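You operate a simulated robot arm through the tools that you are given. There is no shell and no other tool. Be economical: measure what you need, move in short steps, check, and stop when the job is done.

You are at the controls of a simulated robot arm. One attempt, no reset.

Task
Clamp the disc with chips, brush it, then move it to the mat.
Fine: brush it in the cam vice and leave the vice open; put the brush back; keep hands off the chips.

It is judged by the outcome, as a careful person would: the job done as asked, and still so three seconds after it is handed in. It fails if anything else is knocked over, pushed out of place, dropped, spilled or broken.

Robot
A 6-joint arm with a two-finger parallel gripper, fixed in place. Base frame: the origin is at the foot of the arm, x ahead of it, y to its left, z up; the work surface is at about z = 0. Units: cm, degrees, N and s.
With the tool pointing down near the work surface it reaches from about 14 to 58 cm from the base axis. Its first joint turns from -66.0 to 66.0 degrees. Payload 2.1 kg.
The TCP is the grasp point between the finger pads, 3 cm short of the fingertips. In the tool frame z runs along the fingers and y along their closing line. The gripper opens to 9.4 cm. The fingers are 2.8 cm wide and 1 cm thick; the gripper's body (5 by 9.6 cm) begins 5.5 cm behind the TCP.
Orientation is that of the tool frame in the base frame, as [roll, pitch, yaw] about the fixed x, y, z axes, in that order (R = Rz(yaw) Ry(pitch) Rx(roll)). With the fingers straight down and closing along the base's y, the tool's x points along the base's -x, its y along +y and its z along -z.

Tools
- The arm moves only by the tool play_rows. Its argument "targets" is text: rows parted by semicolons, each of 7 numbers parted by spaces: the shift along the base's x, y, z in units of 400 mm (1.0 is 400 mm), then the turn, a rotation vector about the base's x, y, z in units of 45 degrees (1.0 is 45 degrees), then the opening, from 0 (shut) to 1 (fully open). In form: tx ty tz wx wy wz jaw; .... A call has 1 to 8 rows; each row is the pose to reach, as a shift and turn from the pose commanded when the call began. A call with a number of a shift or a turn outside -1 to 1 is refused whole. Each row takes 0.2 s and may step no farther than 5 cm and 8.6 degrees from the row before; otherwise, or with a gripper value out of range, the whole call is refused. Where a pose cannot be reached the arm comes as near as it can. A force on the tool above 40 N (or 10 N above the force at the start of the call, whichever is more), or a blocked arm, ends the call early, and 0.2 s more pass. Each finger travels about 7.2 cm/s and halts on what it meets, pressing with about 44 N; the grip force reading is that of the motor and also rises with nothing between the fingers. The clock runs only during rows and for 0.2 s after the last one: add rows that repeat a pose to give the fingers time. The reply holds the time, the measured pose of the TCP, the force on the tool along the base axes, the opening and the grip force, in the units named above and with some noise.
- Cameras (640 x 400 px; columns grow to the right, rows downward): "scene" is fixed at [5.98, -38.6, 48.17]; the picture's right is [0.79, -0.61, 0.00], its down [-0.33, -0.43, -0.84] and it looks along [0.51, 0.67, -0.54] (base axes); focal length 231 px, centre (320, 200). "wrist" rides on the gripper at [-3.7, 0, -5.8] in the tool frame; the picture's right is [0.00, -1.00, 0.00], its down [0.97, 0.00, -0.24] and it looks along [0.24, 0.00, 0.97] (tool axes); focal length 218 px, centre (320, 200).
- grab_frame(camera): a new picture of that camera. It takes no simulated time.
- probe_pixels(camera, pixels): there is no depth. For up to 12 entries [column, row, z] of the newest picture of that camera ("zoom" is the newest enlarged one), the place [x, y] in the base frame at which the ray of that pixel passes the height z, good to about 0.3 cm, but the place of the scene camera against the robot may be out by one fixed shift of up to 2.5 cm in any direction. It takes no simulated time.
- inspect(camera, box): a new picture of the part [left, top, right, bottom] of that camera's present view, enlarged. It takes no simulated time.
- job_done(): hands the job in; it is judged then, once.

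Go step by step. Measure first, check grasps and placings, and put right what went wrong. The budget is 80 turns and 34 pictures, counting those below and the enlarged ones. Unless the task says otherwise, let go and move clear before handing in, and close with one line.

The tools are called after "Emit:" as name(argument=value, ...) on one line, values as JSON. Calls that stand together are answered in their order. play_rows: Moves the arm, as the interface text tells. Its arguments: {"type":"object","properties":{"targets":{"type":"string"}},"required":["targets"]} The other tools are called the same way: grab_frame (camera) takes a picture; probe_pixels (camera, pixels) gives the place at which the rays of pixels pass given heights; inspect (camera, box) takes an enlarged picture of a part of a camera's view; job_done () hands the job in.

At the start:

```text
clock: 0.0
tcp_pos: [36.65, 11.13, 39.13]
orientation: [179.8, 0.2, -180.0]
contact_force: [0.7, 0.1, -0.1]
opening: 9.42
finger_force: 0.0
```

scene: 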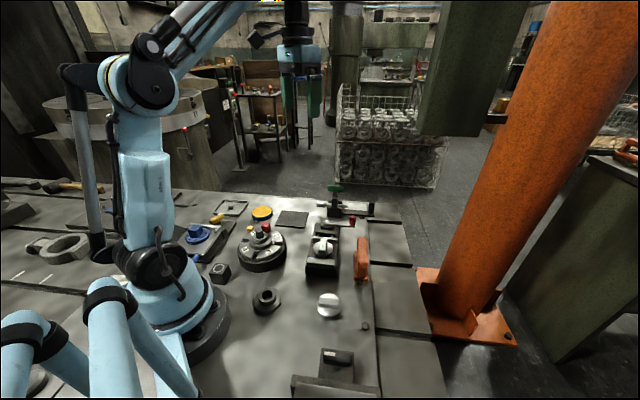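
wrist: 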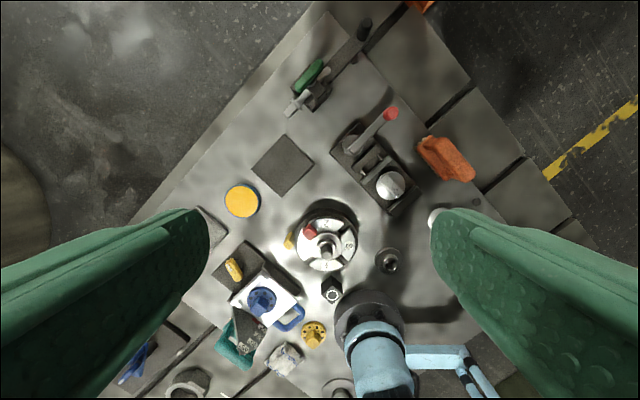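

The wrist view shows a vice with a red-knobbed lever near (375,150), a mat near (283,163), a toggle clamp with a green handle near (310,80) and an orange object near (445,158). I'll enlarge the views to identify the disc, chips and brush.

Emit:
inspect(camera="wrist", box=[220, 40, 480, 200])

Emit:
inspect(camera="wrist", box=[120, 180, 440, 400])

Emit:
inspect(camera="scene", box=[170, 170, 410, 320])

```text
2.46 times, centred on (350, 120) of wrist
```

zoom: 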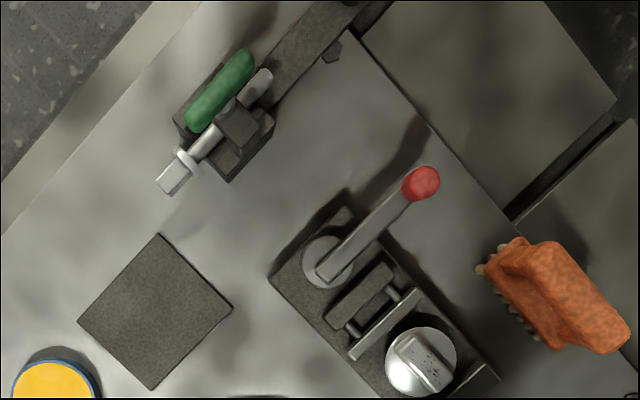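

```text
1.82 times, centred on (280, 290) of wrist
```

zoom: 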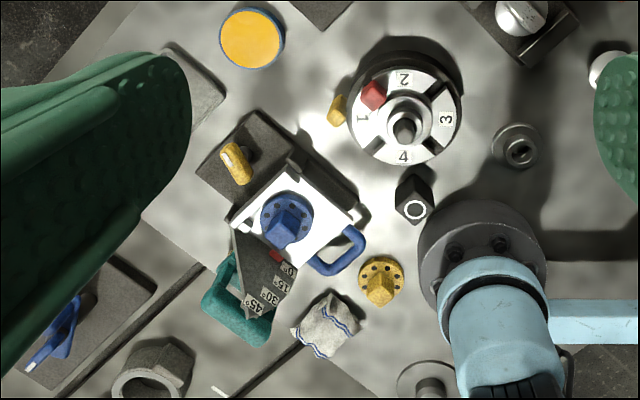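

```text
2.67 times, centred on (290, 245) of scene
```

zoom: 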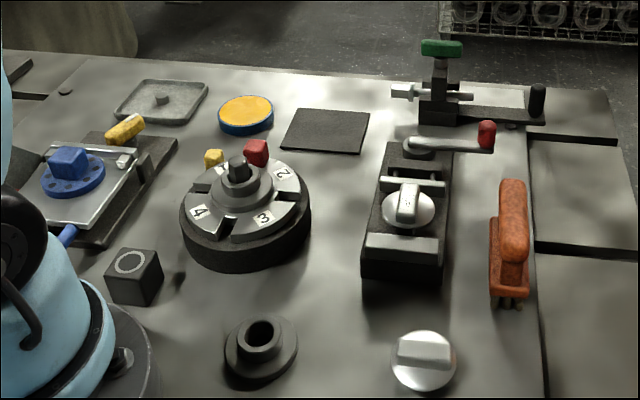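

Two silver discs are visible: one on the cam vice and one on the table. I'll enlarge both to see which has chips.

Emit:
inspect(camera="scene", box=[295, 215, 375, 325])

Emit:
inspect(camera="wrist", box=[330, 90, 490, 220])

```text
3.64 times, centred on (335, 270) of scene
```

zoom: 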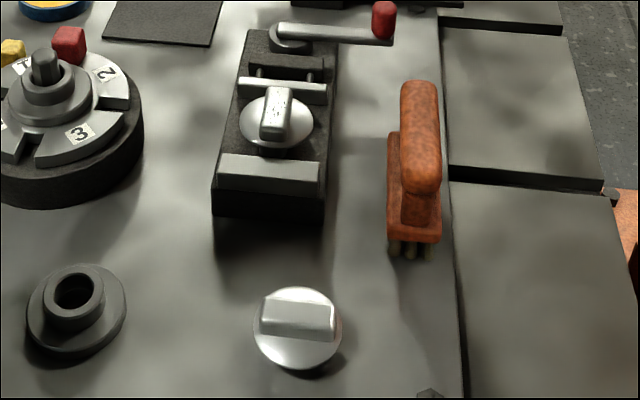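

```text
3.08 times, centred on (410, 155) of wrist
```

zoom: 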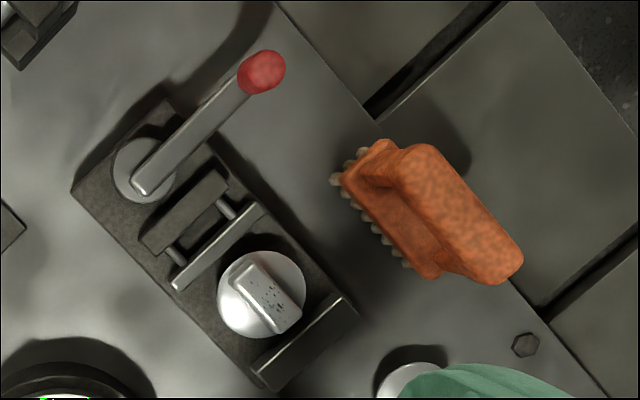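

The specks (chips) are on the boss of the disc lying in the vice, at zoom (275,300). Now I'll measure positions from the wrist view.

Emit:
probe_pixels(camera="zoom", pixels=[[143, 180, 4], [262, 72, 5], [262, 295, 3], [245, 268, 5], [285, 328, 5], [180, 285, 4], [262, 208, 4], [258, 378, 4], [348, 310, 4], [415, 160, 6], [505, 270, 6], [345, 180, 1]])

Emit:
probe_pixels(camera="wrist", pixels=[[284, 135, 0], [252, 166, 0], [283, 198, 0], [314, 163, 0], [435, 217, 3], [242, 200, 1]])

Emit:
probe_pixels(camera="scene", pixels=[[352, 220, 4], [352, 220, 6], [323, 244, 3], [323, 244, 5], [329, 306, 2], [293, 219, 0], [361, 240, 6], [361, 275, 1]])

```text
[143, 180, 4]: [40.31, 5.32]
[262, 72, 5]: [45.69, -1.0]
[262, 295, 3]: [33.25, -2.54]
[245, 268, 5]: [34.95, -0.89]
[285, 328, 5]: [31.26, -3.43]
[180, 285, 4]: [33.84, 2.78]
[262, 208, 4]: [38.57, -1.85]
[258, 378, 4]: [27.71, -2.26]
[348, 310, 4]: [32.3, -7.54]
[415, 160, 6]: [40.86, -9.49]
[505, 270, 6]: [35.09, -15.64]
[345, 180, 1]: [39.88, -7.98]
```

```text
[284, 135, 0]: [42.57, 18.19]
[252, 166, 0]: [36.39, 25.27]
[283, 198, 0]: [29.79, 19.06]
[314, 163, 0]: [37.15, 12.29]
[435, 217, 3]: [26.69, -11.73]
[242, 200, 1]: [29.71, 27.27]
```

```text
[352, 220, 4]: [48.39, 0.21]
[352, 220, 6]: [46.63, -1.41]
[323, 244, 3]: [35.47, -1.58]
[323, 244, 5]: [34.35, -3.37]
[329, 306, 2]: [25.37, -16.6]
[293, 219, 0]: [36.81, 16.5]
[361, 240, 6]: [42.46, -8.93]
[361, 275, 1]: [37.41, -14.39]
```

The vice axis runs from the pivot (40.3, 5.3) to the fixed jaw (30, -5), and the lever's knob is at about (45.7, -1). I'll move in for a closer view over the vice.

Emit:
play_rows(targets="0.01 -0.07 -0.094 0 0 0 1; 0.02 -0.14 -0.188 0 0 0 1; 0.03 -0.21 -0.282 0 0 0 1; 0.034 -0.278 -0.375 0 0 0 1; 0.034 -0.278 -0.375 0 0 0 1")

Emit:
grab_frame(camera="wrist")

```text
clock: 1.2
tcp_pos: [38.19, -0.09, 23.94]
orientation: [179.9, 0.1, 179.9]
contact_force: [0.2, 0.7, 0.0]
opening: 9.39
finger_force: 0.1
```

```text
26 pictures are left
```

wrist: 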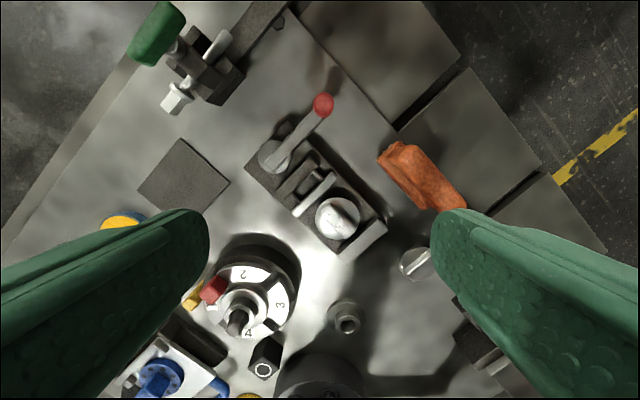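

Emit:
inspect(camera="wrist", box=[230, 80, 400, 260])

Emit:
inspect(camera="wrist", box=[350, 120, 490, 290])

```text
2.22 times, centred on (315, 170) of wrist
```

zoom: 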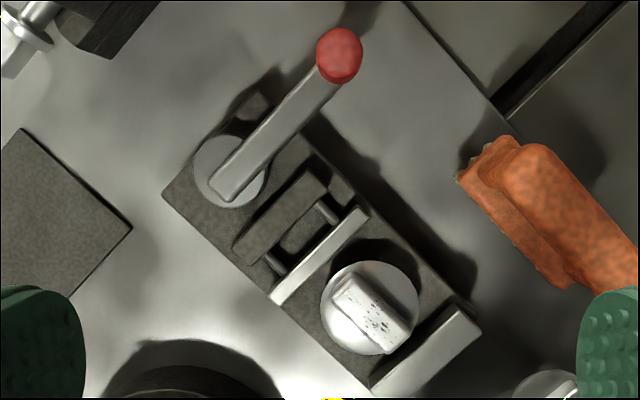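

```text
2.35 times, centred on (420, 205) of wrist
```

zoom: 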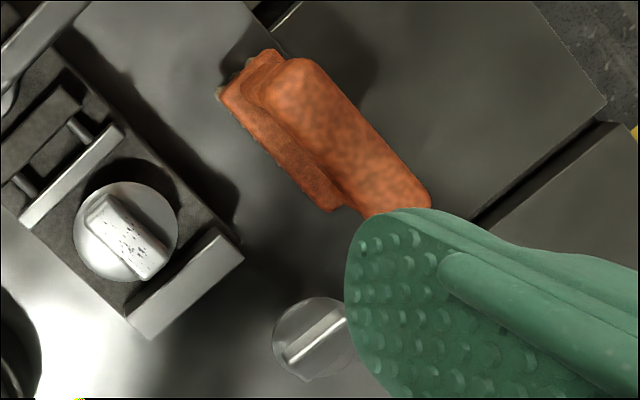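

The chips are confirmed on the boss of the vice disc, at zoom (370,315). I'll triangulate the heights of the knob, boss, jaws and brush by comparing this view with the first one.

Emit:
probe_pixels(camera="wrist", pixels=[[323, 104, 3], [323, 104, 5], [323, 104, 7], [272, 157, 4], [402, 150, 4], [402, 150, 6], [402, 150, 8], [338, 219, 3], [338, 219, 5], [178, 97, 4], [178, 176, 0]])

Emit:
probe_pixels(camera="zoom", pixels=[[105, 197, 5], [150, 275, 5], [125, 237, 4], [125, 237, 6], [300, 62, 4], [300, 62, 6], [300, 62, 8], [405, 195, 6], [330, 210, 2], [222, 95, 2], [243, 258, 4], [125, 125, 4]])

```text
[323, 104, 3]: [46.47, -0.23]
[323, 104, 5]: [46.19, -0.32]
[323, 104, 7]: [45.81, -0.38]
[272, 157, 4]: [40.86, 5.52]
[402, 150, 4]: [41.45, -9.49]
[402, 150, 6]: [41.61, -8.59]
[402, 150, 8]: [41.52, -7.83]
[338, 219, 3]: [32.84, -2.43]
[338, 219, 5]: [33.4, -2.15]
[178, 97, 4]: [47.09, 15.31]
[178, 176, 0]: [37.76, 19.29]
```

```text
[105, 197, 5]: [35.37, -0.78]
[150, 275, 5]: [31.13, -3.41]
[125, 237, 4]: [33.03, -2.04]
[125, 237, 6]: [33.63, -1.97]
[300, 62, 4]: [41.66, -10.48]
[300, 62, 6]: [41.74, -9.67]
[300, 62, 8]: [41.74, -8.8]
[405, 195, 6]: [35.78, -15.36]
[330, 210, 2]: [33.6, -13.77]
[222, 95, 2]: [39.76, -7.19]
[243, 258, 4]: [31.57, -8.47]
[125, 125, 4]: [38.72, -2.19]
```

The knob top is at about (45.6, -0.4, 7), with the lever length about 7.7 cm around the pivot (40.6, 5.4). I'll turn the gripper so it closes tangentially and hover above the knob.

Emit:
play_rows(targets="0.031 -0.001 -0.04 0 0 -0.167 1; 0.062 -0.002 -0.08 0 0 -0.333 1; 0.093 -0.004 -0.12 0 0 -0.5 1; 0.124 -0.005 -0.16 0 0 -0.667 0.8; 0.155 -0.006 -0.2 0 0 -0.833 0.6; 0.185 -0.008 -0.25 0 0 -1 0.6; 0.185 -0.008 -0.25 0 0 -1 0.6")

Emit:
grab_frame(camera="wrist")

```text
clock: 2.8
tcp_pos: [45.38, -0.36, 14.0]
orientation: [179.9, 0.2, 134.9]
contact_force: [-0.6, 0.5, 0.8]
opening: 5.63
finger_force: 0.0
```

```text
23 pictures are left
```

wrist: 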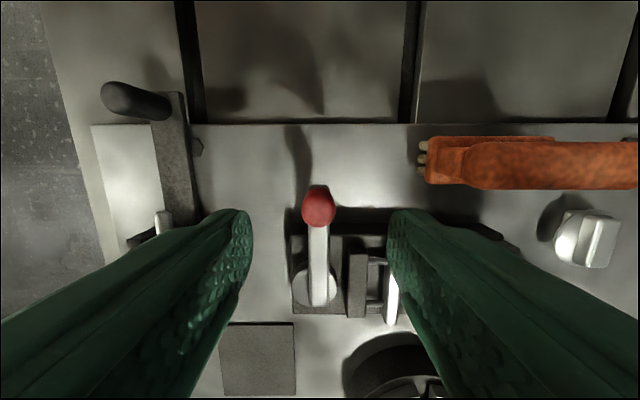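

The knob is at (318,206) and the pivot at (320,290), so the jaws straddle the lever symmetrically. I'll check where the knob is relative to the TCP.

Emit:
probe_pixels(camera="wrist", pixels=[[318, 192, 7], [318, 222, 5], [318, 206, 7], [318, 206, 5], [320, 288, 4], [293, 312, 2], [480, 165, 6], [640, 165, 6], [425, 182, 2], [422, 148, 1]])

```text
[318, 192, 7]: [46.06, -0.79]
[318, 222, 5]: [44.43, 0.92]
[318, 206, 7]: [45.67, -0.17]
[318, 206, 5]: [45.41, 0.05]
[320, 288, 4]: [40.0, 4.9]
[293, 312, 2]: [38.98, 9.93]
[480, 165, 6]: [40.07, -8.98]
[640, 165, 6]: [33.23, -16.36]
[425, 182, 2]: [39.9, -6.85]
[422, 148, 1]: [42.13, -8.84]
```

The knob is about 0.2 cm from the TCP, which is good. I'll descend to z≈6 and close.

Emit:
play_rows(targets="0.003 0.002 -0.07 0 0 0 0.6; 0.003 0.002 -0.14 0 0 0 0.6; 0.003 0.002 -0.2 0 0 0 0.6; 0.003 0.002 -0.2 0 0 0 0.3; 0.003 0.002 -0.2 0 0 0 0.1; 0.003 0.002 -0.2 0 0 0 0.1")

```text
clock: 4.2
tcp_pos: [45.59, -0.27, 6.03]
orientation: [179.9, 0.2, 134.9]
contact_force: [0.3, 1.1, -9.4]
opening: 1.96
finger_force: 45.4
```

The knob is held (opening 1.96). I'll try a small swing of the lever outward, away from the jaws.

Emit:
play_rows(targets="0.0083 0.0091 0 0 0 0.083 0.1; 0.0167 0.0182 0 0 0 0.167 0.1; 0.0308 0.0383 0 0 0 0.333 0.1")

Emit:
grab_frame(camera="wrist")

```text
clock: 5.0
tcp_pos: [46.84, 1.24, 6.05]
orientation: [179.9, 0.1, 150.2]
contact_force: [-7.4, -1.1, -12.4]
opening: 1.92
finger_force: 44.9
```

```text
22 pictures are left
```

wrist: 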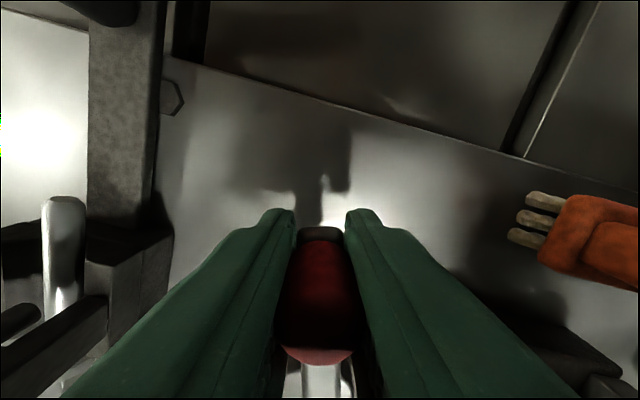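

The lever swings outward freely. I'll check the jaw and the clearance to the toggle clamp in the scene.

Emit:
inspect(camera="scene", box=[270, 150, 410, 280])

```text
3.08 times, centred on (340, 215) of scene
```

zoom: 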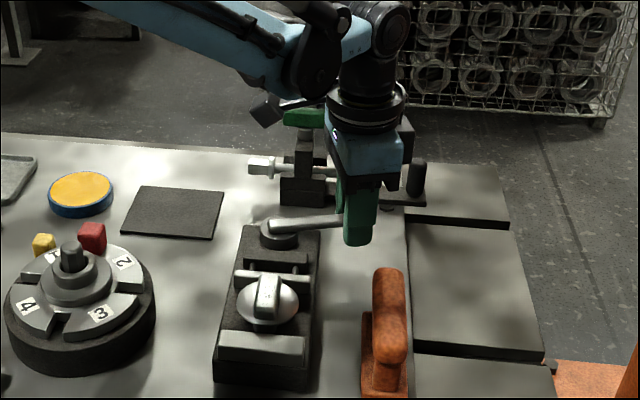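

So far the jaw has moved little. I'll measure the toggle clamp before swinging further.

Emit:
probe_pixels(camera="zoom", pixels=[[300, 203, 0], [300, 203, 2], [250, 165, 4], [250, 165, 6], [330, 118, 10], [330, 118, 12], [285, 118, 12], [285, 118, 10]])

Emit:
probe_pixels(camera="wrist", pixels=[[170, 240, 4], [65, 205, 6], [100, 260, 4]])

```text
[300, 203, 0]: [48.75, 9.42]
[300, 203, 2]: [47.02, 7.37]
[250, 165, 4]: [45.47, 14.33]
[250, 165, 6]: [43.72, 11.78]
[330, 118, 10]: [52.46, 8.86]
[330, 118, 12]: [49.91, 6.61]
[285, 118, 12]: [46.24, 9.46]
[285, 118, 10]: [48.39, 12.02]
```

```text
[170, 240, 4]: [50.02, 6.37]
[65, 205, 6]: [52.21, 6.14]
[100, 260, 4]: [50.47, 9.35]
```

The toggle handle is at about (50.3, 12.9, 10), so the body has room for now. I'll swing the lever another 22.5° and look at the jaw again.

Emit:
play_rows(targets="0.0114 0.0218 0 0 0 0.167 0.1; 0.0199 0.045 0 0 0 0.333 0.1; 0.0253 0.069 0 0 0 0.5 0.1")

Emit:
inspect(camera="scene", box=[270, 150, 410, 280])

```text
clock: 5.8
tcp_pos: [47.77, 3.97, 6.1]
orientation: [179.9, -0.2, 172.7]
contact_force: [-26.0, 3.0, -1.8]
opening: 1.94
finger_force: 45.4
```

```text
3.08 times, centred on (340, 215) of scene
```

zoom: 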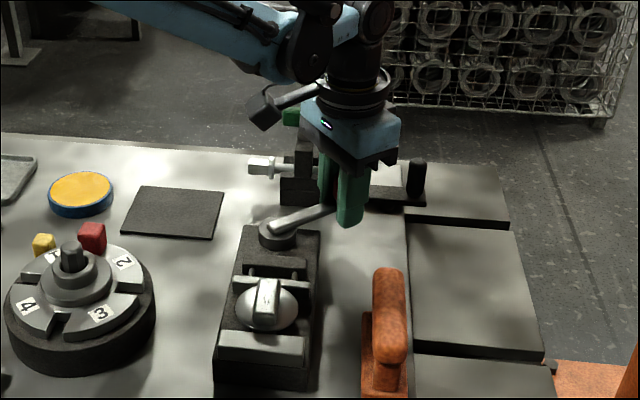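

The moving jaw is advancing toward the disc, so outward is the closing direction. The -26 N radial force shows that my radius is a bit large, so I'll correct to pivot (40, 4.9), r 7.6 and continue 15°.

Emit:
play_rows(targets="-0.0072 0 0 0 0 0 0.1; -0.006 0.0248 0 0 0 0.167 0.1; -0.008 0.0493 0 0 0 0.333 0.1")

Emit:
inspect(camera="scene", box=[290, 180, 390, 280])

```text
clock: 6.6
tcp_pos: [47.69, 6.07, 6.1]
orientation: [179.9, 0.6, -172.4]
contact_force: [22.5, -0.3, -2.8]
opening: 1.92
finger_force: 44.9
```

```text
4.00 times, centred on (340, 230) of scene
```

zoom: 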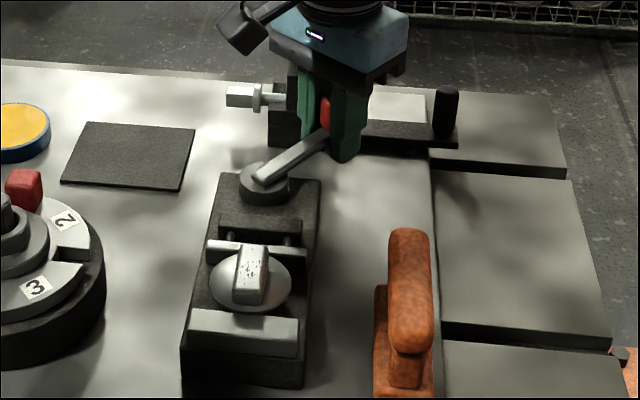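

The jaw is now at the disc. Before swinging nearer the toggle handle, I'll open, raise the TCP by 1.3 cm for body clearance, and re-grip the knob.

Emit:
play_rows(targets="0.004 0 0 0 0 0 0.35; 0.004 0 0 0 0 0 0.35; 0.004 0 0.0325 0 0 0 0.35; 0.004 0 0.0325 0 0 0 0.1; 0.004 0 0.0325 0 0 0 0.1")

Emit:
play_rows(targets="-0.0018 0.0265 0 0 0 0.167 0.1; -0.0105 0.05 0 0 0 0.333 0.1")

Emit:
inspect(camera="scene", box=[290, 180, 390, 280])

```text
clock: 7.8
tcp_pos: [47.65, 5.93, 7.43]
orientation: [179.9, 0.2, -172.5]
contact_force: [3.1, -2.9, -8.9]
opening: 1.96
finger_force: 45.0
```

```text
clock: 8.4
tcp_pos: [47.27, 7.88, 7.47]
orientation: [179.9, -0.1, -157.3]
contact_force: [-13.4, -9.8, -1.9]
opening: 1.94
finger_force: 44.6
```

```text
4.00 times, centred on (340, 230) of scene
```

zoom: 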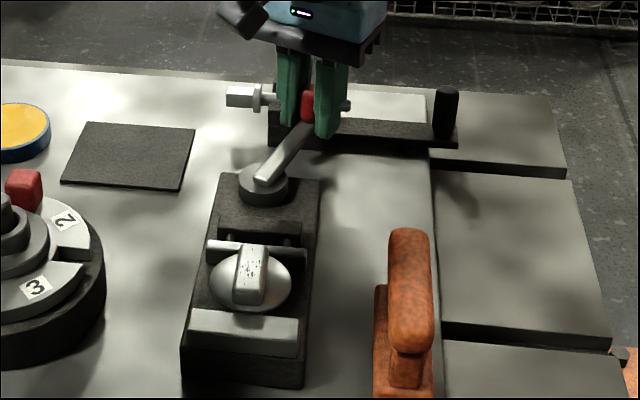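

The handle top is about z 11 and the body bottom is now at about 12.9, so it is clear. I'll continue swinging to lock the cam.

Emit:
play_rows(targets="-0.0148 0.0192 0 0 0 0.167 0.1; -0.029 0.0402 0 0 0 0.333 0.1")

Emit:
inspect(camera="scene", box=[290, 180, 390, 280])

```text
clock: 9.0
tcp_pos: [46.14, 9.52, 7.39]
orientation: [179.9, 0.4, -142.4]
contact_force: [-5.5, -8.3, 9.0]
opening: 1.93
finger_force: 45.1
```

```text
4.00 times, centred on (340, 230) of scene
```

zoom: 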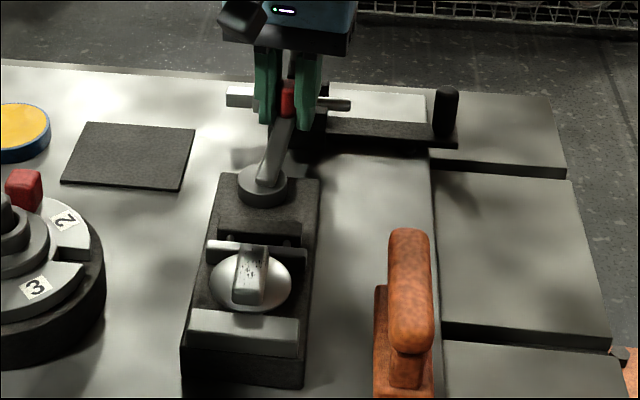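

The jaw is up against the disc and resistance is still low. I'll continue the swing another 15° toward the stop.

Emit:
play_rows(targets="-0.0165 0.0188 0 0 0 0.167 0.1; -0.034 0.0345 0 0 0 0.32 0.1")

Emit:
grab_frame(camera="wrist")

```text
clock: 9.6
tcp_pos: [45.48, 10.31, 7.29]
orientation: [-179.0, 0.3, -131.0]
contact_force: [9.6, -5.8, -0.8]
opening: 1.92
finger_force: 44.6
stopped in row 2: the force on the tool passed its limit (the readings are from after the stop); the commanded pose is now the measured one
```

```text
16 pictures are left
```

wrist: 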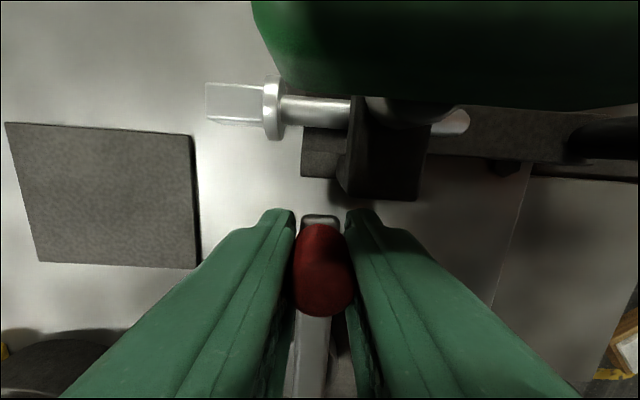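

The lever hit its stop at about 45°, aligned with the vice axis, so the disc is clamped. I'll release, rise straight up, then go above the brush (the same yaw suits it).

Emit:
play_rows(targets="0 0 0 0 0 0 0.4; 0 0 0 0 0 0 0.4; 0 0 0.1 0 0 0 0.4; 0 0 0.2 0 0 0 0.4; 0 0 0.3 0 0 0 0.6; 0 0 0.3 0 0 0 0.6")

Emit:
play_rows(targets="-0.037 -0.112 0 0 0 -0.03 0.8; -0.074 -0.224 0 0 0 -0.06 0.8; -0.111 -0.336 0 0 0 -0.09 0.8; -0.148 -0.448 0 0 0 -0.09 0.8; -0.185 -0.558 -0.05 0 0 -0.09 0.8; -0.185 -0.558 -0.08 0 0 -0.09 0.8")

Emit:
grab_frame(camera="wrist")

```text
clock: 11.0
tcp_pos: [45.51, 10.32, 19.51]
orientation: [-179.1, 0.3, -130.8]
contact_force: [0.1, -0.3, -0.3]
opening: 5.63
finger_force: 0.0
```

```text
refused: row 5 steps farther than a row can; nothing moved
```

```text
15 pictures are left
```

wrist: 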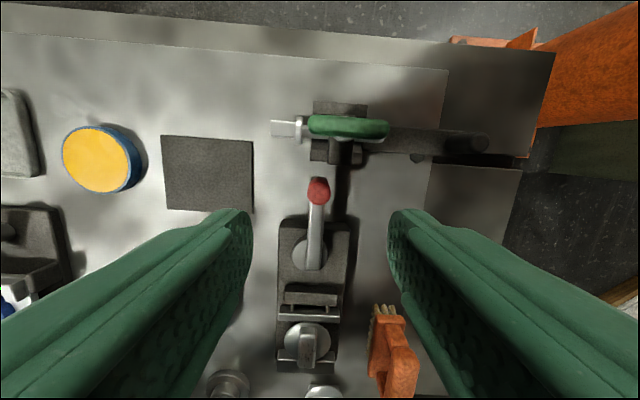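

The travel call was refused (step too long), but this view shows the lever aligned at (318,230) and the mat at (208,173). I'll measure the mat here, then move in shorter steps.

Emit:
probe_pixels(camera="wrist", pixels=[[162, 136, 0], [253, 140, 0], [254, 213, 0], [166, 208, 0], [277, 370, 3], [337, 372, 3], [308, 345, 5]])

Emit:
play_rows(targets="-0.037 -0.112 0 -0.01 0 -0.03 0.8; -0.074 -0.224 0 -0.02 0 -0.06 0.8; -0.111 -0.336 0 -0.02 0 -0.09 0.8; -0.148 -0.448 0 -0.02 0 -0.09 0.8; -0.185 -0.558 0 -0.02 0 -0.09 0.8; -0.185 -0.558 -0.05 -0.02 0 -0.09 0.8; -0.185 -0.558 -0.08 -0.02 0 -0.09 0.8")

Emit:
grab_frame(camera="wrist")

```text
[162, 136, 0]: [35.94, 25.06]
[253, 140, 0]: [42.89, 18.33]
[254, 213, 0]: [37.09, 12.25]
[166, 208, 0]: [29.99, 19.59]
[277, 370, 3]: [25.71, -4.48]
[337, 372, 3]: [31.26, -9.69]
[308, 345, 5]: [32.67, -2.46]
```

```text
clock: 12.6
tcp_pos: [38.04, -12.09, 16.12]
orientation: [-178.5, -0.4, -134.9]
contact_force: [0.4, -0.3, 0.6]
opening: 7.5
finger_force: 0.1
```

```text
14 pictures are left
```

wrist: 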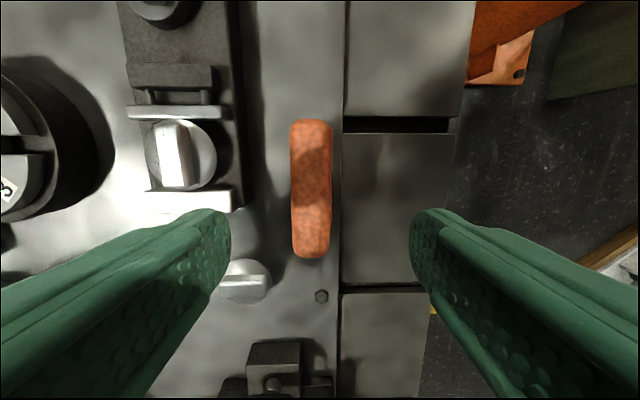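

The brush handle spans (290–333, 120–258). I'll triangulate its height against the other views.

Emit:
probe_pixels(camera="wrist", pixels=[[311, 122, 5], [311, 122, 7], [311, 122, 9], [311, 256, 5], [311, 256, 7], [311, 256, 9], [292, 190, 7], [331, 190, 7]])

Emit:
inspect(camera="scene", box=[300, 210, 400, 310])

```text
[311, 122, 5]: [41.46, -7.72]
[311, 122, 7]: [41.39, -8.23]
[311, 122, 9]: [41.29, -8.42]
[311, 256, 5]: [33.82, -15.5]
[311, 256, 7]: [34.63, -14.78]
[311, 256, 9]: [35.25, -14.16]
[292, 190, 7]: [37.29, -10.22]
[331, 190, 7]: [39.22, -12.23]
```

```text
4.00 times, centred on (350, 260) of scene
```

zoom: 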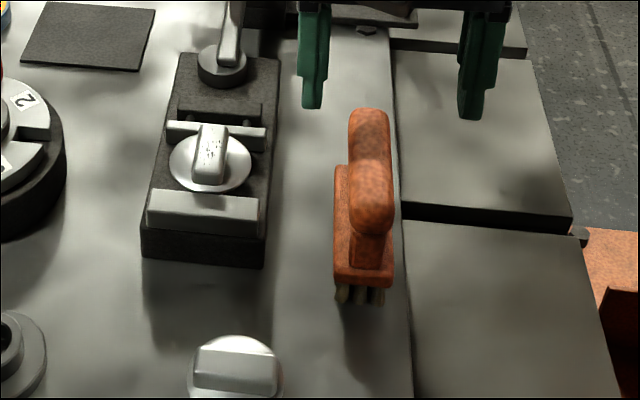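

The handle top is at about z 8, centred near (38.35, -11.2) and about 2.6 cm wide. I'll straighten the tool, descend to z≈7.5 and grip it.

Emit:
play_rows(targets="0.0078 0.0223 -0.06 0.03 0.018 0 0.55; 0.0078 0.0223 -0.12 0.03 0.018 0 0.55; 0.0078 0.0223 -0.17 0.03 0.018 0 0.55; 0.0078 0.0223 -0.215 0.03 0.018 0 0.55; 0.0078 0.0223 -0.215 0.03 0.018 0 0.55")

Emit:
inspect(camera="scene", box=[300, 210, 400, 310])

```text
clock: 13.8
tcp_pos: [38.32, -11.04, 7.52]
orientation: [179.9, 0.0, -134.9]
contact_force: [1.0, -0.1, 0.0]
opening: 5.16
finger_force: 0.0
```

```text
4.00 times, centred on (350, 260) of scene
```

zoom: 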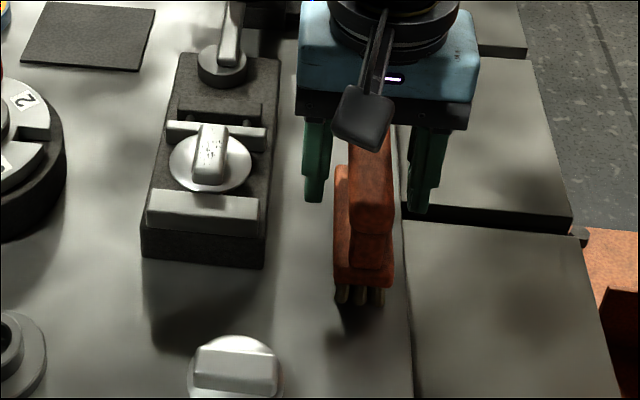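

The fingers straddle the handle with the tips above the table and block. Closing now.

Emit:
play_rows(targets="0 0 0 0 0 0 0.35; 0 0 0 0 0 0 0.2; 0 0 0 0 0 0 0.15; 0 0 0 0 0 0 0.15")

```text
clock: 14.8
tcp_pos: [38.37, -11.09, 7.67]
orientation: [179.9, 0.0, -134.9]
contact_force: [-0.4, -0.7, 0.3]
opening: 2.98
finger_force: 44.5
```

The brush is held (opening 2.98). I'll lift it and carry it above the disc boss at about (32.8, -2.4).

Emit:
play_rows(targets="0 0 0.08 0 0 0 0.15; 0 0 0.16 0 0 0 0.15; 0 0 0.235 0 0 0 0.15; -0.046 0.0725 0.235 0 0 0 0.15; -0.092 0.145 0.235 0 0 0 0.15; -0.138 0.2175 0.235 0 0 0 0.15; -0.138 0.2175 0.235 0 0 0 0.15")

Emit:
grab_frame(camera="scene")

```text
clock: 16.4
tcp_pos: [32.7, -2.48, 17.01]
orientation: [180.0, 0.0, -135.1]
contact_force: [-0.6, -0.8, -2.7]
opening: 3.0
finger_force: 43.6
```

```text
11 pictures are left
```

scene: 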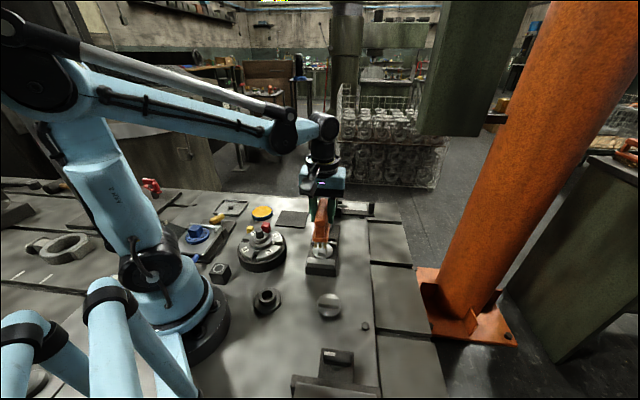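

The brush is above the disc (321,235). I'll descend slowly until the bristles touch.

Emit:
play_rows(targets="0 0 -0.05 0 0 0 0.15; 0 0 -0.085 0 0 0 0.15; 0 0 -0.1 0 0 0 0.15; 0 0 -0.107 0 0 0 0.15; 0 0 -0.107 0 0 0 0.15")

Emit:
inspect(camera="scene", box=[280, 190, 370, 280])

```text
clock: 17.6
tcp_pos: [32.89, -2.31, 12.72]
orientation: [179.9, 0.1, -134.9]
contact_force: [-1.9, 3.8, 30.3]
opening: 2.98
finger_force: 44.1
```

```text
4.44 times, centred on (325, 235) of scene
```

zoom: 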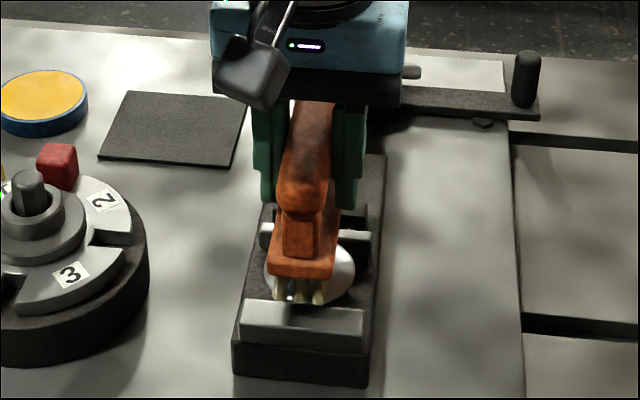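

The bristles are in contact (30 N). I'll ease up slightly and brush back and forth along and across the boss.

Emit:
play_rows(targets="0.005 -0.005 0.004 0 0 0 0.15; 0.033 0.023 0.004 0 0 0 0.15; 0.005 -0.005 0.004 0 0 0 0.15; -0.023 -0.033 0.004 0 0 0 0.15; 0.005 -0.005 0.004 0 0 0 0.15; 0.033 0.023 0.004 0 0 0 0.15; -0.023 -0.033 0.004 0 0 0 0.15; 0.005 -0.005 0.004 0 0 0 0.15")

```text
clock: 19.4
tcp_pos: [32.97, -2.61, 12.82]
orientation: [179.9, -0.1, -134.8]
contact_force: [0.2, -0.1, -2.6]
opening: 2.99
finger_force: 44.0
```

The force fell to the brush's own weight, so contact was lost after the easing. I'll lower it 0.15 cm and repeat the strokes with contact.

Emit:
play_rows(targets="0 0 -0.003 0 0 0 0.15; 0.02 0.02 -0.003 0 0 0 0.15; 0.037 0.037 -0.003 0 0 0 0.15; 0 0 -0.003 0 0 0 0.15; -0.03 -0.03 -0.003 0 0 0 0.15; 0 0 -0.003 0 0 0 0.15; 0.03 0.03 -0.003 0 0 0 0.15; 0 0 -0.003 0 0 0 0.15")

```text
clock: 21.2
tcp_pos: [33.05, -2.57, 12.75]
orientation: [179.9, 0.2, -135.0]
contact_force: [-0.8, 0.3, -0.8]
opening: 2.97
finger_force: 44.0
```

That is only light contact. I'll press down another 0.1 cm and repeat along and across.

Emit:
play_rows(targets="0 0 -0.003 0 0 0 0.15; 0.03 0.03 -0.003 0 0 0 0.15; 0 0 -0.003 0 0 0 0.15; -0.03 -0.03 -0.003 0 0 0 0.15; 0 0 -0.003 0 0 0 0.15; 0.02 -0.02 -0.003 0 0 0 0.15; -0.02 0.02 -0.003 0 0 0 0.15; 0 0 -0.003 0 0 0 0.15")

Emit:
play_rows(targets="0 0 0.06 0 0 0 0.15; 0 0 0.11 0 0 0 0.15; 0.045 -0.07 0.11 0 0 0 0.15; 0.09 -0.14 0.11 0 0 0 0.15; 0.09 -0.14 0.11 0 0 0 0.15")

Emit:
inspect(camera="scene", box=[280, 190, 370, 280])

```text
clock: 23.0
tcp_pos: [33.04, -2.63, 12.63]
orientation: [179.8, 0.0, -134.9]
contact_force: [-5.1, 4.8, 16.8]
opening: 3.0
finger_force: 43.7
```

```text
clock: 24.2
tcp_pos: [36.57, -8.18, 17.02]
orientation: [180.0, 0.0, -134.9]
contact_force: [-0.4, -0.4, -2.0]
opening: 2.97
finger_force: 43.9
```

```text
4.44 times, centred on (325, 235) of scene
```

zoom: 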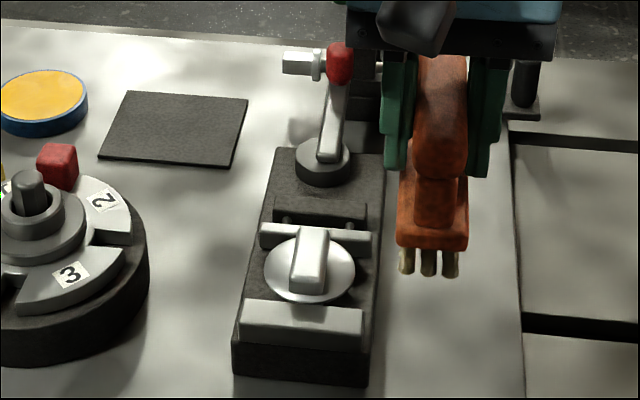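

The boss is clean, with no specks at (310,255). I'll put the brush back at its original spot (38.35, -11.1).

Emit:
play_rows(targets="0.0445 -0.0737 0 0 0 0 0.15; 0.0445 -0.0737 -0.08 0 0 0 0.15; 0.0445 -0.0737 -0.16 0 0 0 0.15; 0.0445 -0.0737 -0.21 0 0 0 0.15; 0.0445 -0.0737 -0.228 0 0 0 0.15; 0.0445 -0.0737 -0.234 0 0 0 0.15; 0.0445 -0.0737 -0.234 0 0 0 0.15")

```text
clock: 25.8
tcp_pos: [38.44, -11.21, 7.7]
orientation: [179.9, -0.1, -134.9]
contact_force: [0.2, 0.0, -2.0]
opening: 2.99
finger_force: 44.2
```

Still no table contact (-2 N is just the brush's weight). I'll creep lower.

Emit:
play_rows(targets="0 0 -0.0015 0 0 0 0.15; 0 0 -0.003 0 0 0 0.15; 0 0 -0.003 0 0 0 0.15")

```text
clock: 26.6
tcp_pos: [38.43, -11.24, 7.48]
orientation: [179.9, 0.0, -134.9]
contact_force: [-0.7, 0.5, -1.7]
opening: 2.98
finger_force: 44.5
```

Emit:
play_rows(targets="0 0 -0.0015 0 0 0 0.15; 0 0 -0.003 0 0 0 0.15; 0 0 -0.0045 0 0 0 0.15; 0 0 -0.0045 0 0 0 0.15")

```text
clock: 27.6
tcp_pos: [38.6, -11.25, 7.32]
orientation: [179.9, 0.0, -134.9]
contact_force: [-0.1, -1.0, -2.6]
opening: 2.98
finger_force: 44.3
```

Emit:
play_rows(targets="-0.002 0.002 -0.0025 0 0 0 0.15; -0.002 0.002 -0.005 0 0 0 0.15; -0.002 0.002 -0.0075 0 0 0 0.15; -0.002 0.002 -0.0075 0 0 0 0.15")

Emit:
inspect(camera="scene", box=[320, 230, 400, 300])

```text
clock: 28.6
tcp_pos: [38.37, -11.04, 7.1]
orientation: [179.9, -0.1, -134.8]
contact_force: [-0.6, 0.0, -0.8]
opening: 2.97
finger_force: 44.0
```

```text
5.71 times, centred on (360, 265) of scene
```

zoom: 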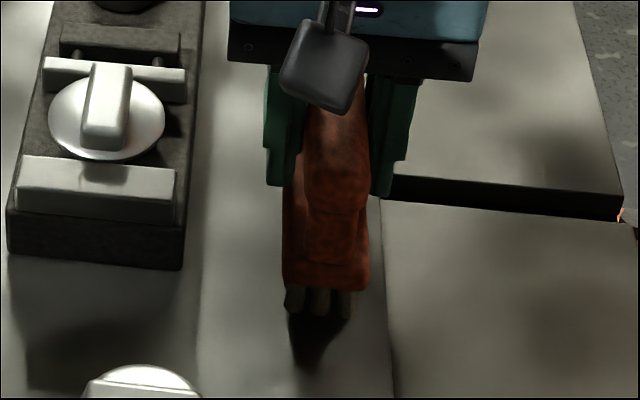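

The bristle foot is at full-frame (360,285), matching its original place, and the force has begun to drop. I'll lower it 0.1 cm more and release.

Emit:
play_rows(targets="0 0 -0.0025 0 0 0 0.15; 0 0 -0.0025 0 0 0 0.15")

```text
clock: 29.2
tcp_pos: [38.33, -11.13, 6.91]
orientation: [179.9, 0.0, -134.9]
contact_force: [0.3, 0.0, -1.0]
opening: 2.99
finger_force: 44.3
```

Emit:
play_rows(targets="0 0 -0.0025 0 0 0 0.15; 0 0 -0.005 0 0 0 0.15; 0 0 -0.005 0 0 0 0.15")

```text
clock: 30.0
tcp_pos: [38.32, -10.94, 6.79]
orientation: [179.9, 0.0, -134.9]
contact_force: [-0.5, 0.3, -1.4]
opening: 2.99
finger_force: 44.3
```

Emit:
play_rows(targets="0 0 -0.0025 0 0 0 0.15; 0 0 -0.005 0 0 0 0.15; 0 0 -0.0075 0 0 0 0.15; 0 0 -0.0075 0 0 0 0.15")

Emit:
grab_frame(camera="wrist")

```text
clock: 31.0
tcp_pos: [38.32, -11.04, 6.55]
orientation: [180.0, -0.1, -134.9]
contact_force: [-0.9, 1.4, 30.2]
opening: 3.01
finger_force: 43.9
```

```text
7 pictures are left
```

wrist: 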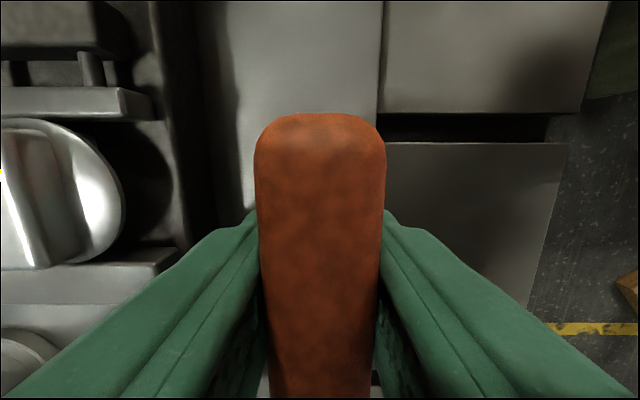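

Table contact is now clear (30 N). I'll ease up a hair, release, and rise to z≈18.

Emit:
play_rows(targets="0 0 0.003 0 0 0 0.15; 0 0 0.003 0 0 0 0.35; 0 0 0.003 0 0 0 0.55; 0 0 0.003 0 0 0 0.55; 0 0 0.09 0 0 0 0.55; 0 0 0.19 0 0 0 0.55; 0 0 0.29 0 0 0 0.55")

Emit:
inspect(camera="scene", box=[300, 210, 400, 310])

```text
clock: 32.6
tcp_pos: [38.32, -10.99, 18.08]
orientation: [179.9, -0.1, -135.0]
contact_force: [-0.1, 0.3, 1.0]
opening: 5.15
finger_force: 0.0
```

```text
4.00 times, centred on (350, 260) of scene
```

zoom: 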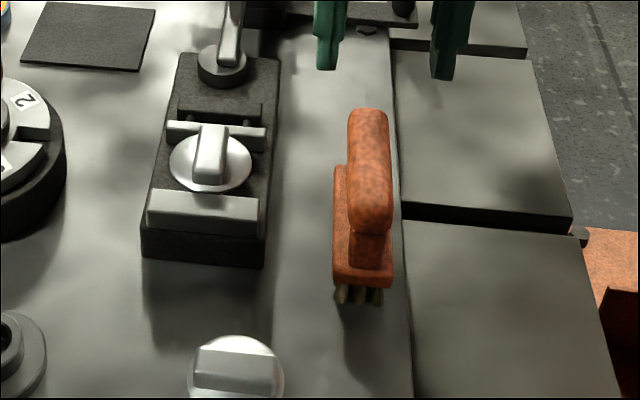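

The brush is back exactly as before. Now I'll go to the lever knob at (45.45, 10.3) to reopen the vice.

Emit:
play_rows(targets="0.036 0.1065 0.035 0 0 0.02 0.4; 0.0715 0.213 0.035 0 0 0.04 0.4; 0.107 0.32 0.035 0 0 0.06 0.4; 0.143 0.426 0.035 0 0 0.08 0.4; 0.1783 0.533 0.035 0 0 0.08 0.4; 0.1783 0.533 0.035 0 0 0.08 0.4")

Emit:
play_rows(targets="0 0 -0.1 0 0 0 0.4; 0 0 -0.2 0 0 0 0.4; 0 0 -0.3 0 0 0 0.4; 0 0 -0.3 0 0 0 0.2; 0 0 -0.3 0 0 0 0.1; 0 0 -0.3 0 0 0 0.1")

```text
clock: 34.0
tcp_pos: [45.31, 10.35, 19.45]
orientation: [179.9, -0.1, -131.4]
contact_force: [0.4, 0.2, 0.0]
opening: 3.78
finger_force: 0.0
```

```text
clock: 35.4
tcp_pos: [45.56, 10.19, 7.49]
orientation: [-179.9, 0.0, -131.4]
contact_force: [8.4, -6.7, -7.2]
opening: 1.93
finger_force: 44.9
```

The knob is gripped. I'll swing the lever back toward open along the same arc.

Emit:
play_rows(targets="0.0165 -0.0178 0 0 0 -0.166 0.1; 0.0305 -0.0388 0 0 0 -0.333 0.1; 0.0415 -0.0613 0 0 0 -0.5 0.1; 0.0498 -0.0853 0 0 0 -0.666 0.1; 0.054 -0.11 0 0 0 -0.833 0.1; 0.0553 -0.135 0 0 0 -1 0.1")

```text
clock: 36.8
tcp_pos: [47.81, 4.78, 7.44]
orientation: [180.0, 0.2, -176.5]
contact_force: [5.5, -0.1, -9.8]
opening: 1.95
finger_force: 44.7
```

Emit:
play_rows(targets="-0.002 -0.0243 0 0 0 -0.167 0.1; -0.0068 -0.0488 0 0 0 -0.333 0.1; -0.0155 -0.0728 0 0 0 -0.5 0.1; -0.027 -0.0948 0 0 0 -0.667 0.1; -0.0408 -0.1155 0 0 0 -0.833 0.1; -0.0525 -0.1285 0 0 0 -0.95 0.1")

Emit:
inspect(camera="scene", box=[280, 190, 370, 280])

```text
clock: 38.2
tcp_pos: [45.52, -0.29, 7.47]
orientation: [-179.9, 0.0, 140.9]
contact_force: [1.1, 2.0, -20.3]
opening: 1.93
finger_force: 45.7
```

```text
4.44 times, centred on (325, 235) of scene
```

zoom: 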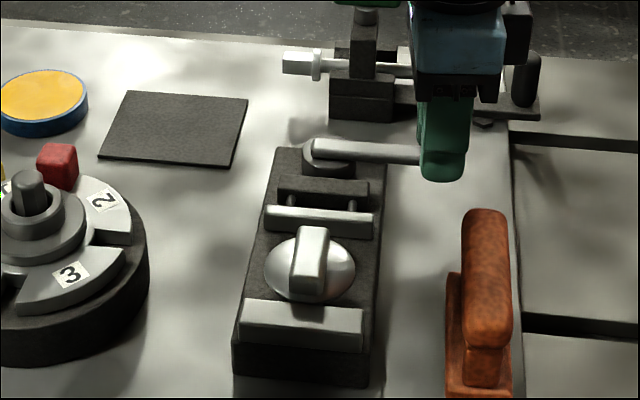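

The vice is open again: the jaw is retracted at (318,220) and the disc is free. I'll release, rise, and turn toward the boss grasp pose.

Emit:
play_rows(targets="0 0 0 0 0 0 0.4; 0 0 0 0 0 0 0.4; 0 0 0.1 0 0 0 0.4; 0 0 0.2 0 0 0 0.4; 0 0 0.26 0 0 0 0.5")

Emit:
play_rows(targets="-0.026 -0.004 0 0 0 0.167 0.5; -0.052 -0.008 0 0 0 0.333 0.5; -0.08 -0.012 0 0 0 0.5 0.5; -0.107 -0.016 0 0 0 0.667 0.5; -0.133 -0.02 0 0 0 0.833 0.5; -0.16 -0.025 0 0 0 1 0.5")

Emit:
play_rows(targets="-0.032 -0.005 0 0 0 0.17 0.5; -0.064 -0.01 0 0 0 0.34 0.5; -0.096 -0.015 0 0 0 0.51 0.5; -0.128 -0.02 0 0 0 0.68 0.5; -0.16 -0.028 0 0 0 0.868 0.5; -0.16 -0.028 0 0 0 0.868 0.5")

Emit:
grab_frame(camera="wrist")

```text
clock: 39.4
tcp_pos: [45.63, -0.32, 18.0]
orientation: [179.9, -0.1, 140.8]
contact_force: [-0.5, -0.4, 0.7]
opening: 4.71
finger_force: 0.3
```

```text
clock: 40.8
tcp_pos: [39.23, -1.41, 17.82]
orientation: [179.9, -0.1, -174.0]
contact_force: [0.5, -0.2, 0.0]
opening: 4.71
finger_force: 0.2
```

```text
clock: 42.2
tcp_pos: [32.75, -2.5, 17.84]
orientation: [179.9, -0.1, -134.9]
contact_force: [-0.1, 0.6, -0.2]
opening: 4.69
finger_force: 0.1
```

```text
4 pictures are left
```

wrist: 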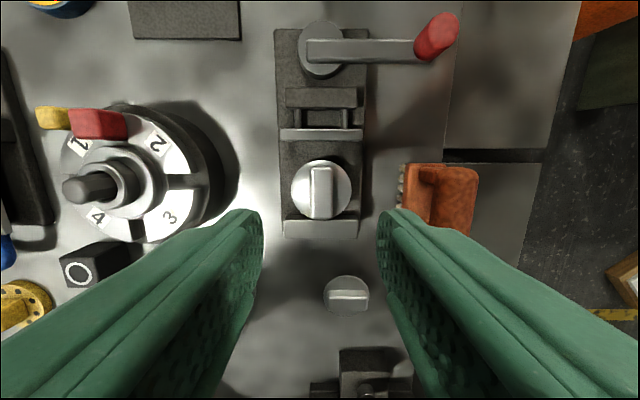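

The boss is cleanly visible at (311–332, 167–219), aligned with the jaws. Measuring it now.

Emit:
probe_pixels(camera="wrist", pixels=[[321, 168, 5], [321, 218, 5], [321, 193, 5], [311, 193, 5], [332, 193, 5], [321, 189, 3], [300, 134, 4], [320, 225, 4]])

```text
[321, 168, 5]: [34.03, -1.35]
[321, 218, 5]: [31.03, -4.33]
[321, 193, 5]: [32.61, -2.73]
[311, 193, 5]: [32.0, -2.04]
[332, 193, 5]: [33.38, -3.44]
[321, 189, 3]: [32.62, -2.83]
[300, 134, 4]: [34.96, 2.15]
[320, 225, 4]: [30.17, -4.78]
```

Boss centre is (32.65, -2.75), 2 cm wide. I'll descend over it, slowing near z 7 so the fingertips don't press on the flange.

Emit:
play_rows(targets="-0.0025 -0.0063 -0.1 0 0 0 0.5; -0.0025 -0.0063 -0.2 0 0 0 0.5; -0.0025 -0.0063 -0.25 0 0 0 0.5; -0.0025 -0.0063 -0.265 0 0 0 0.5; -0.0025 -0.0063 -0.27 0 0 0 0.5; -0.0025 -0.0063 -0.27 0 0 0 0.5")

Emit:
inspect(camera="scene", box=[290, 205, 360, 275])

```text
clock: 43.6
tcp_pos: [32.64, -2.69, 7.08]
orientation: [179.9, 0.0, -135.0]
contact_force: [-1.1, -0.2, 23.0]
opening: 5.16
finger_force: 44.5
```

```text
5.71 times, centred on (325, 240) of scene
```

zoom: 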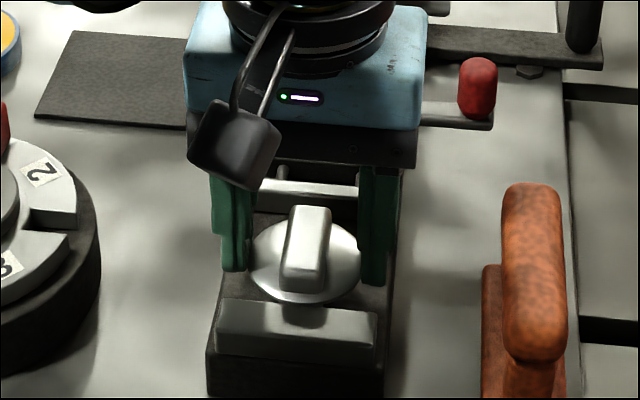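

The opening reads 5.16 with 23 N upward, so the tips have wedged on the flange rim. I'll open, rise about 0.7 cm, then close on the boss.

Emit:
play_rows(targets="0 0 0 0 0 0 0.62; 0 0 0 0 0 0 0.62; 0 0 0.018 0 0 0 0.62; 0 0 0.018 0 0 0 0.4; 0 0 0.018 0 0 0 0.2; 0 0 0.018 0 0 0 0.1; 0 0 0.018 0 0 0 0.1")

```text
clock: 45.2
tcp_pos: [32.55, -2.6, 7.8]
orientation: [179.9, 0.0, -135.0]
contact_force: [-1.1, 0.1, 2.3]
opening: 1.93
finger_force: 44.0
```

The boss is gripped at 1.93 cm. I'll lift it straight up and look.

Emit:
play_rows(targets="0 0 0.02 0 0 0 0.1; 0 0 0.08 0 0 0 0.1; 0 0 0.16 0 0 0 0.1; 0 0 0.2 0 0 0 0.1; 0 0 0.2 0 0 0 0.1")

Emit:
inspect(camera="scene", box=[290, 185, 380, 275])

```text
clock: 46.4
tcp_pos: [32.52, -2.66, 15.91]
orientation: [180.0, 0.0, -135.0]
contact_force: [-0.6, 0.2, -3.3]
opening: 1.93
finger_force: 44.0
```

```text
4.44 times, centred on (335, 230) of scene
```

zoom: 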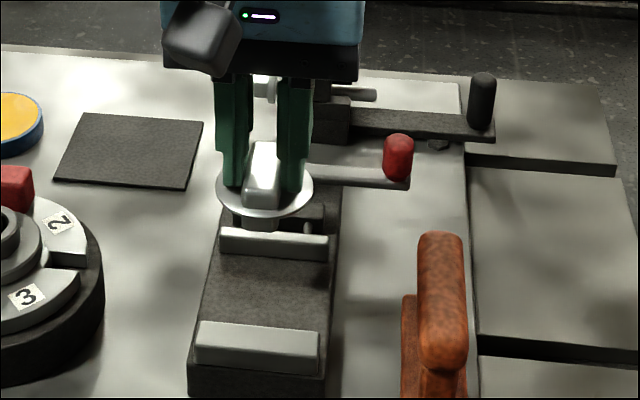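

The disc is held level, with a small hub underneath. I'll carry it over the mat centre (36.5, 18.8) and lower part-way.

Emit:
play_rows(targets="0.02 0.107 0 0 0 0 0.1; 0.04 0.214 0 0 0 0 0.1; 0.06 0.321 0 0 0 0 0.1; 0.08 0.428 0 0 0 0 0.1; 0.099 0.536 0 0 0 0 0.1; 0.099 0.536 0 0 0 0 0.1; 0.099 0.536 -0.1 0 0 0 0.1; 0.099 0.536 -0.16 0 0 0 0.1")

```text
clock: 48.2
tcp_pos: [36.54, 18.62, 9.38]
orientation: [180.0, 0.0, -135.0]
contact_force: [0.0, -0.1, -2.0]
opening: 1.94
finger_force: 44.1
```

The disc is over the mat with no contact yet. Lowering in small steps.

Emit:
play_rows(targets="0 0 -0.03 0 0 0 0.1; 0 0 -0.05 0 0 0 0.1; 0 0 -0.06 0 0 0 0.1; 0 0 -0.07 0 0 0 0.1; 0 0 -0.07 0 0 0 0.1")

```text
clock: 49.4
tcp_pos: [36.61, 18.81, 6.56]
orientation: [179.9, -0.1, -135.1]
contact_force: [1.4, 0.1, -1.6]
opening: 1.91
finger_force: 43.4
```

Emit:
play_rows(targets="0 0 -0.005 0 0 0 0.1; 0 0 -0.01 0 0 0 0.1; 0 0 -0.015 0 0 0 0.1; 0 0 -0.015 0 0 0 0.1")

```text
clock: 50.4
tcp_pos: [36.59, 18.73, 5.87]
orientation: [179.9, 0.0, -135.1]
contact_force: [-0.8, -0.8, -2.6]
opening: 1.94
finger_force: 43.5
```

Emit:
play_rows(targets="0 0 -0.005 0 0 0 0.1; 0 0 -0.01 0 0 0 0.1; 0 0 -0.01 0 0 0 0.1")

```text
clock: 51.2
tcp_pos: [36.63, 18.68, 5.64]
orientation: [179.8, 0.1, -135.0]
contact_force: [0.2, 0.2, -2.7]
opening: 1.94
finger_force: 44.2
```

Emit:
play_rows(targets="0 0 -0.005 0 0 0 0.1; 0 0 -0.01 0 0 0 0.1; 0 0 -0.01 0 0 0 0.1")

Emit:
inspect(camera="scene", box=[250, 180, 340, 250])

```text
clock: 52.0
tcp_pos: [36.71, 18.73, 5.28]
orientation: [179.9, 0.0, -135.0]
contact_force: [-1.9, -0.8, 21.0]
opening: 1.94
finger_force: 43.8
```

```text
5.71 times, centred on (295, 215) of scene
```

zoom: 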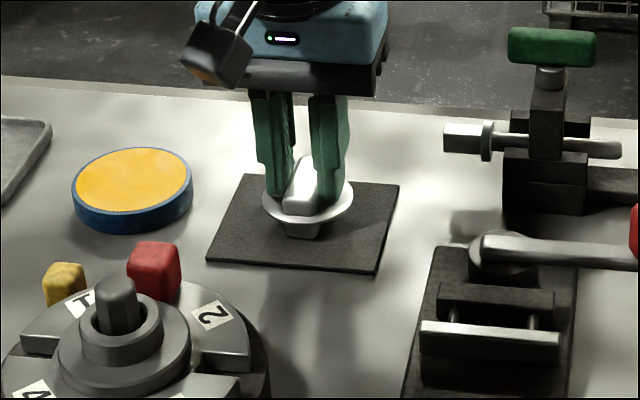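

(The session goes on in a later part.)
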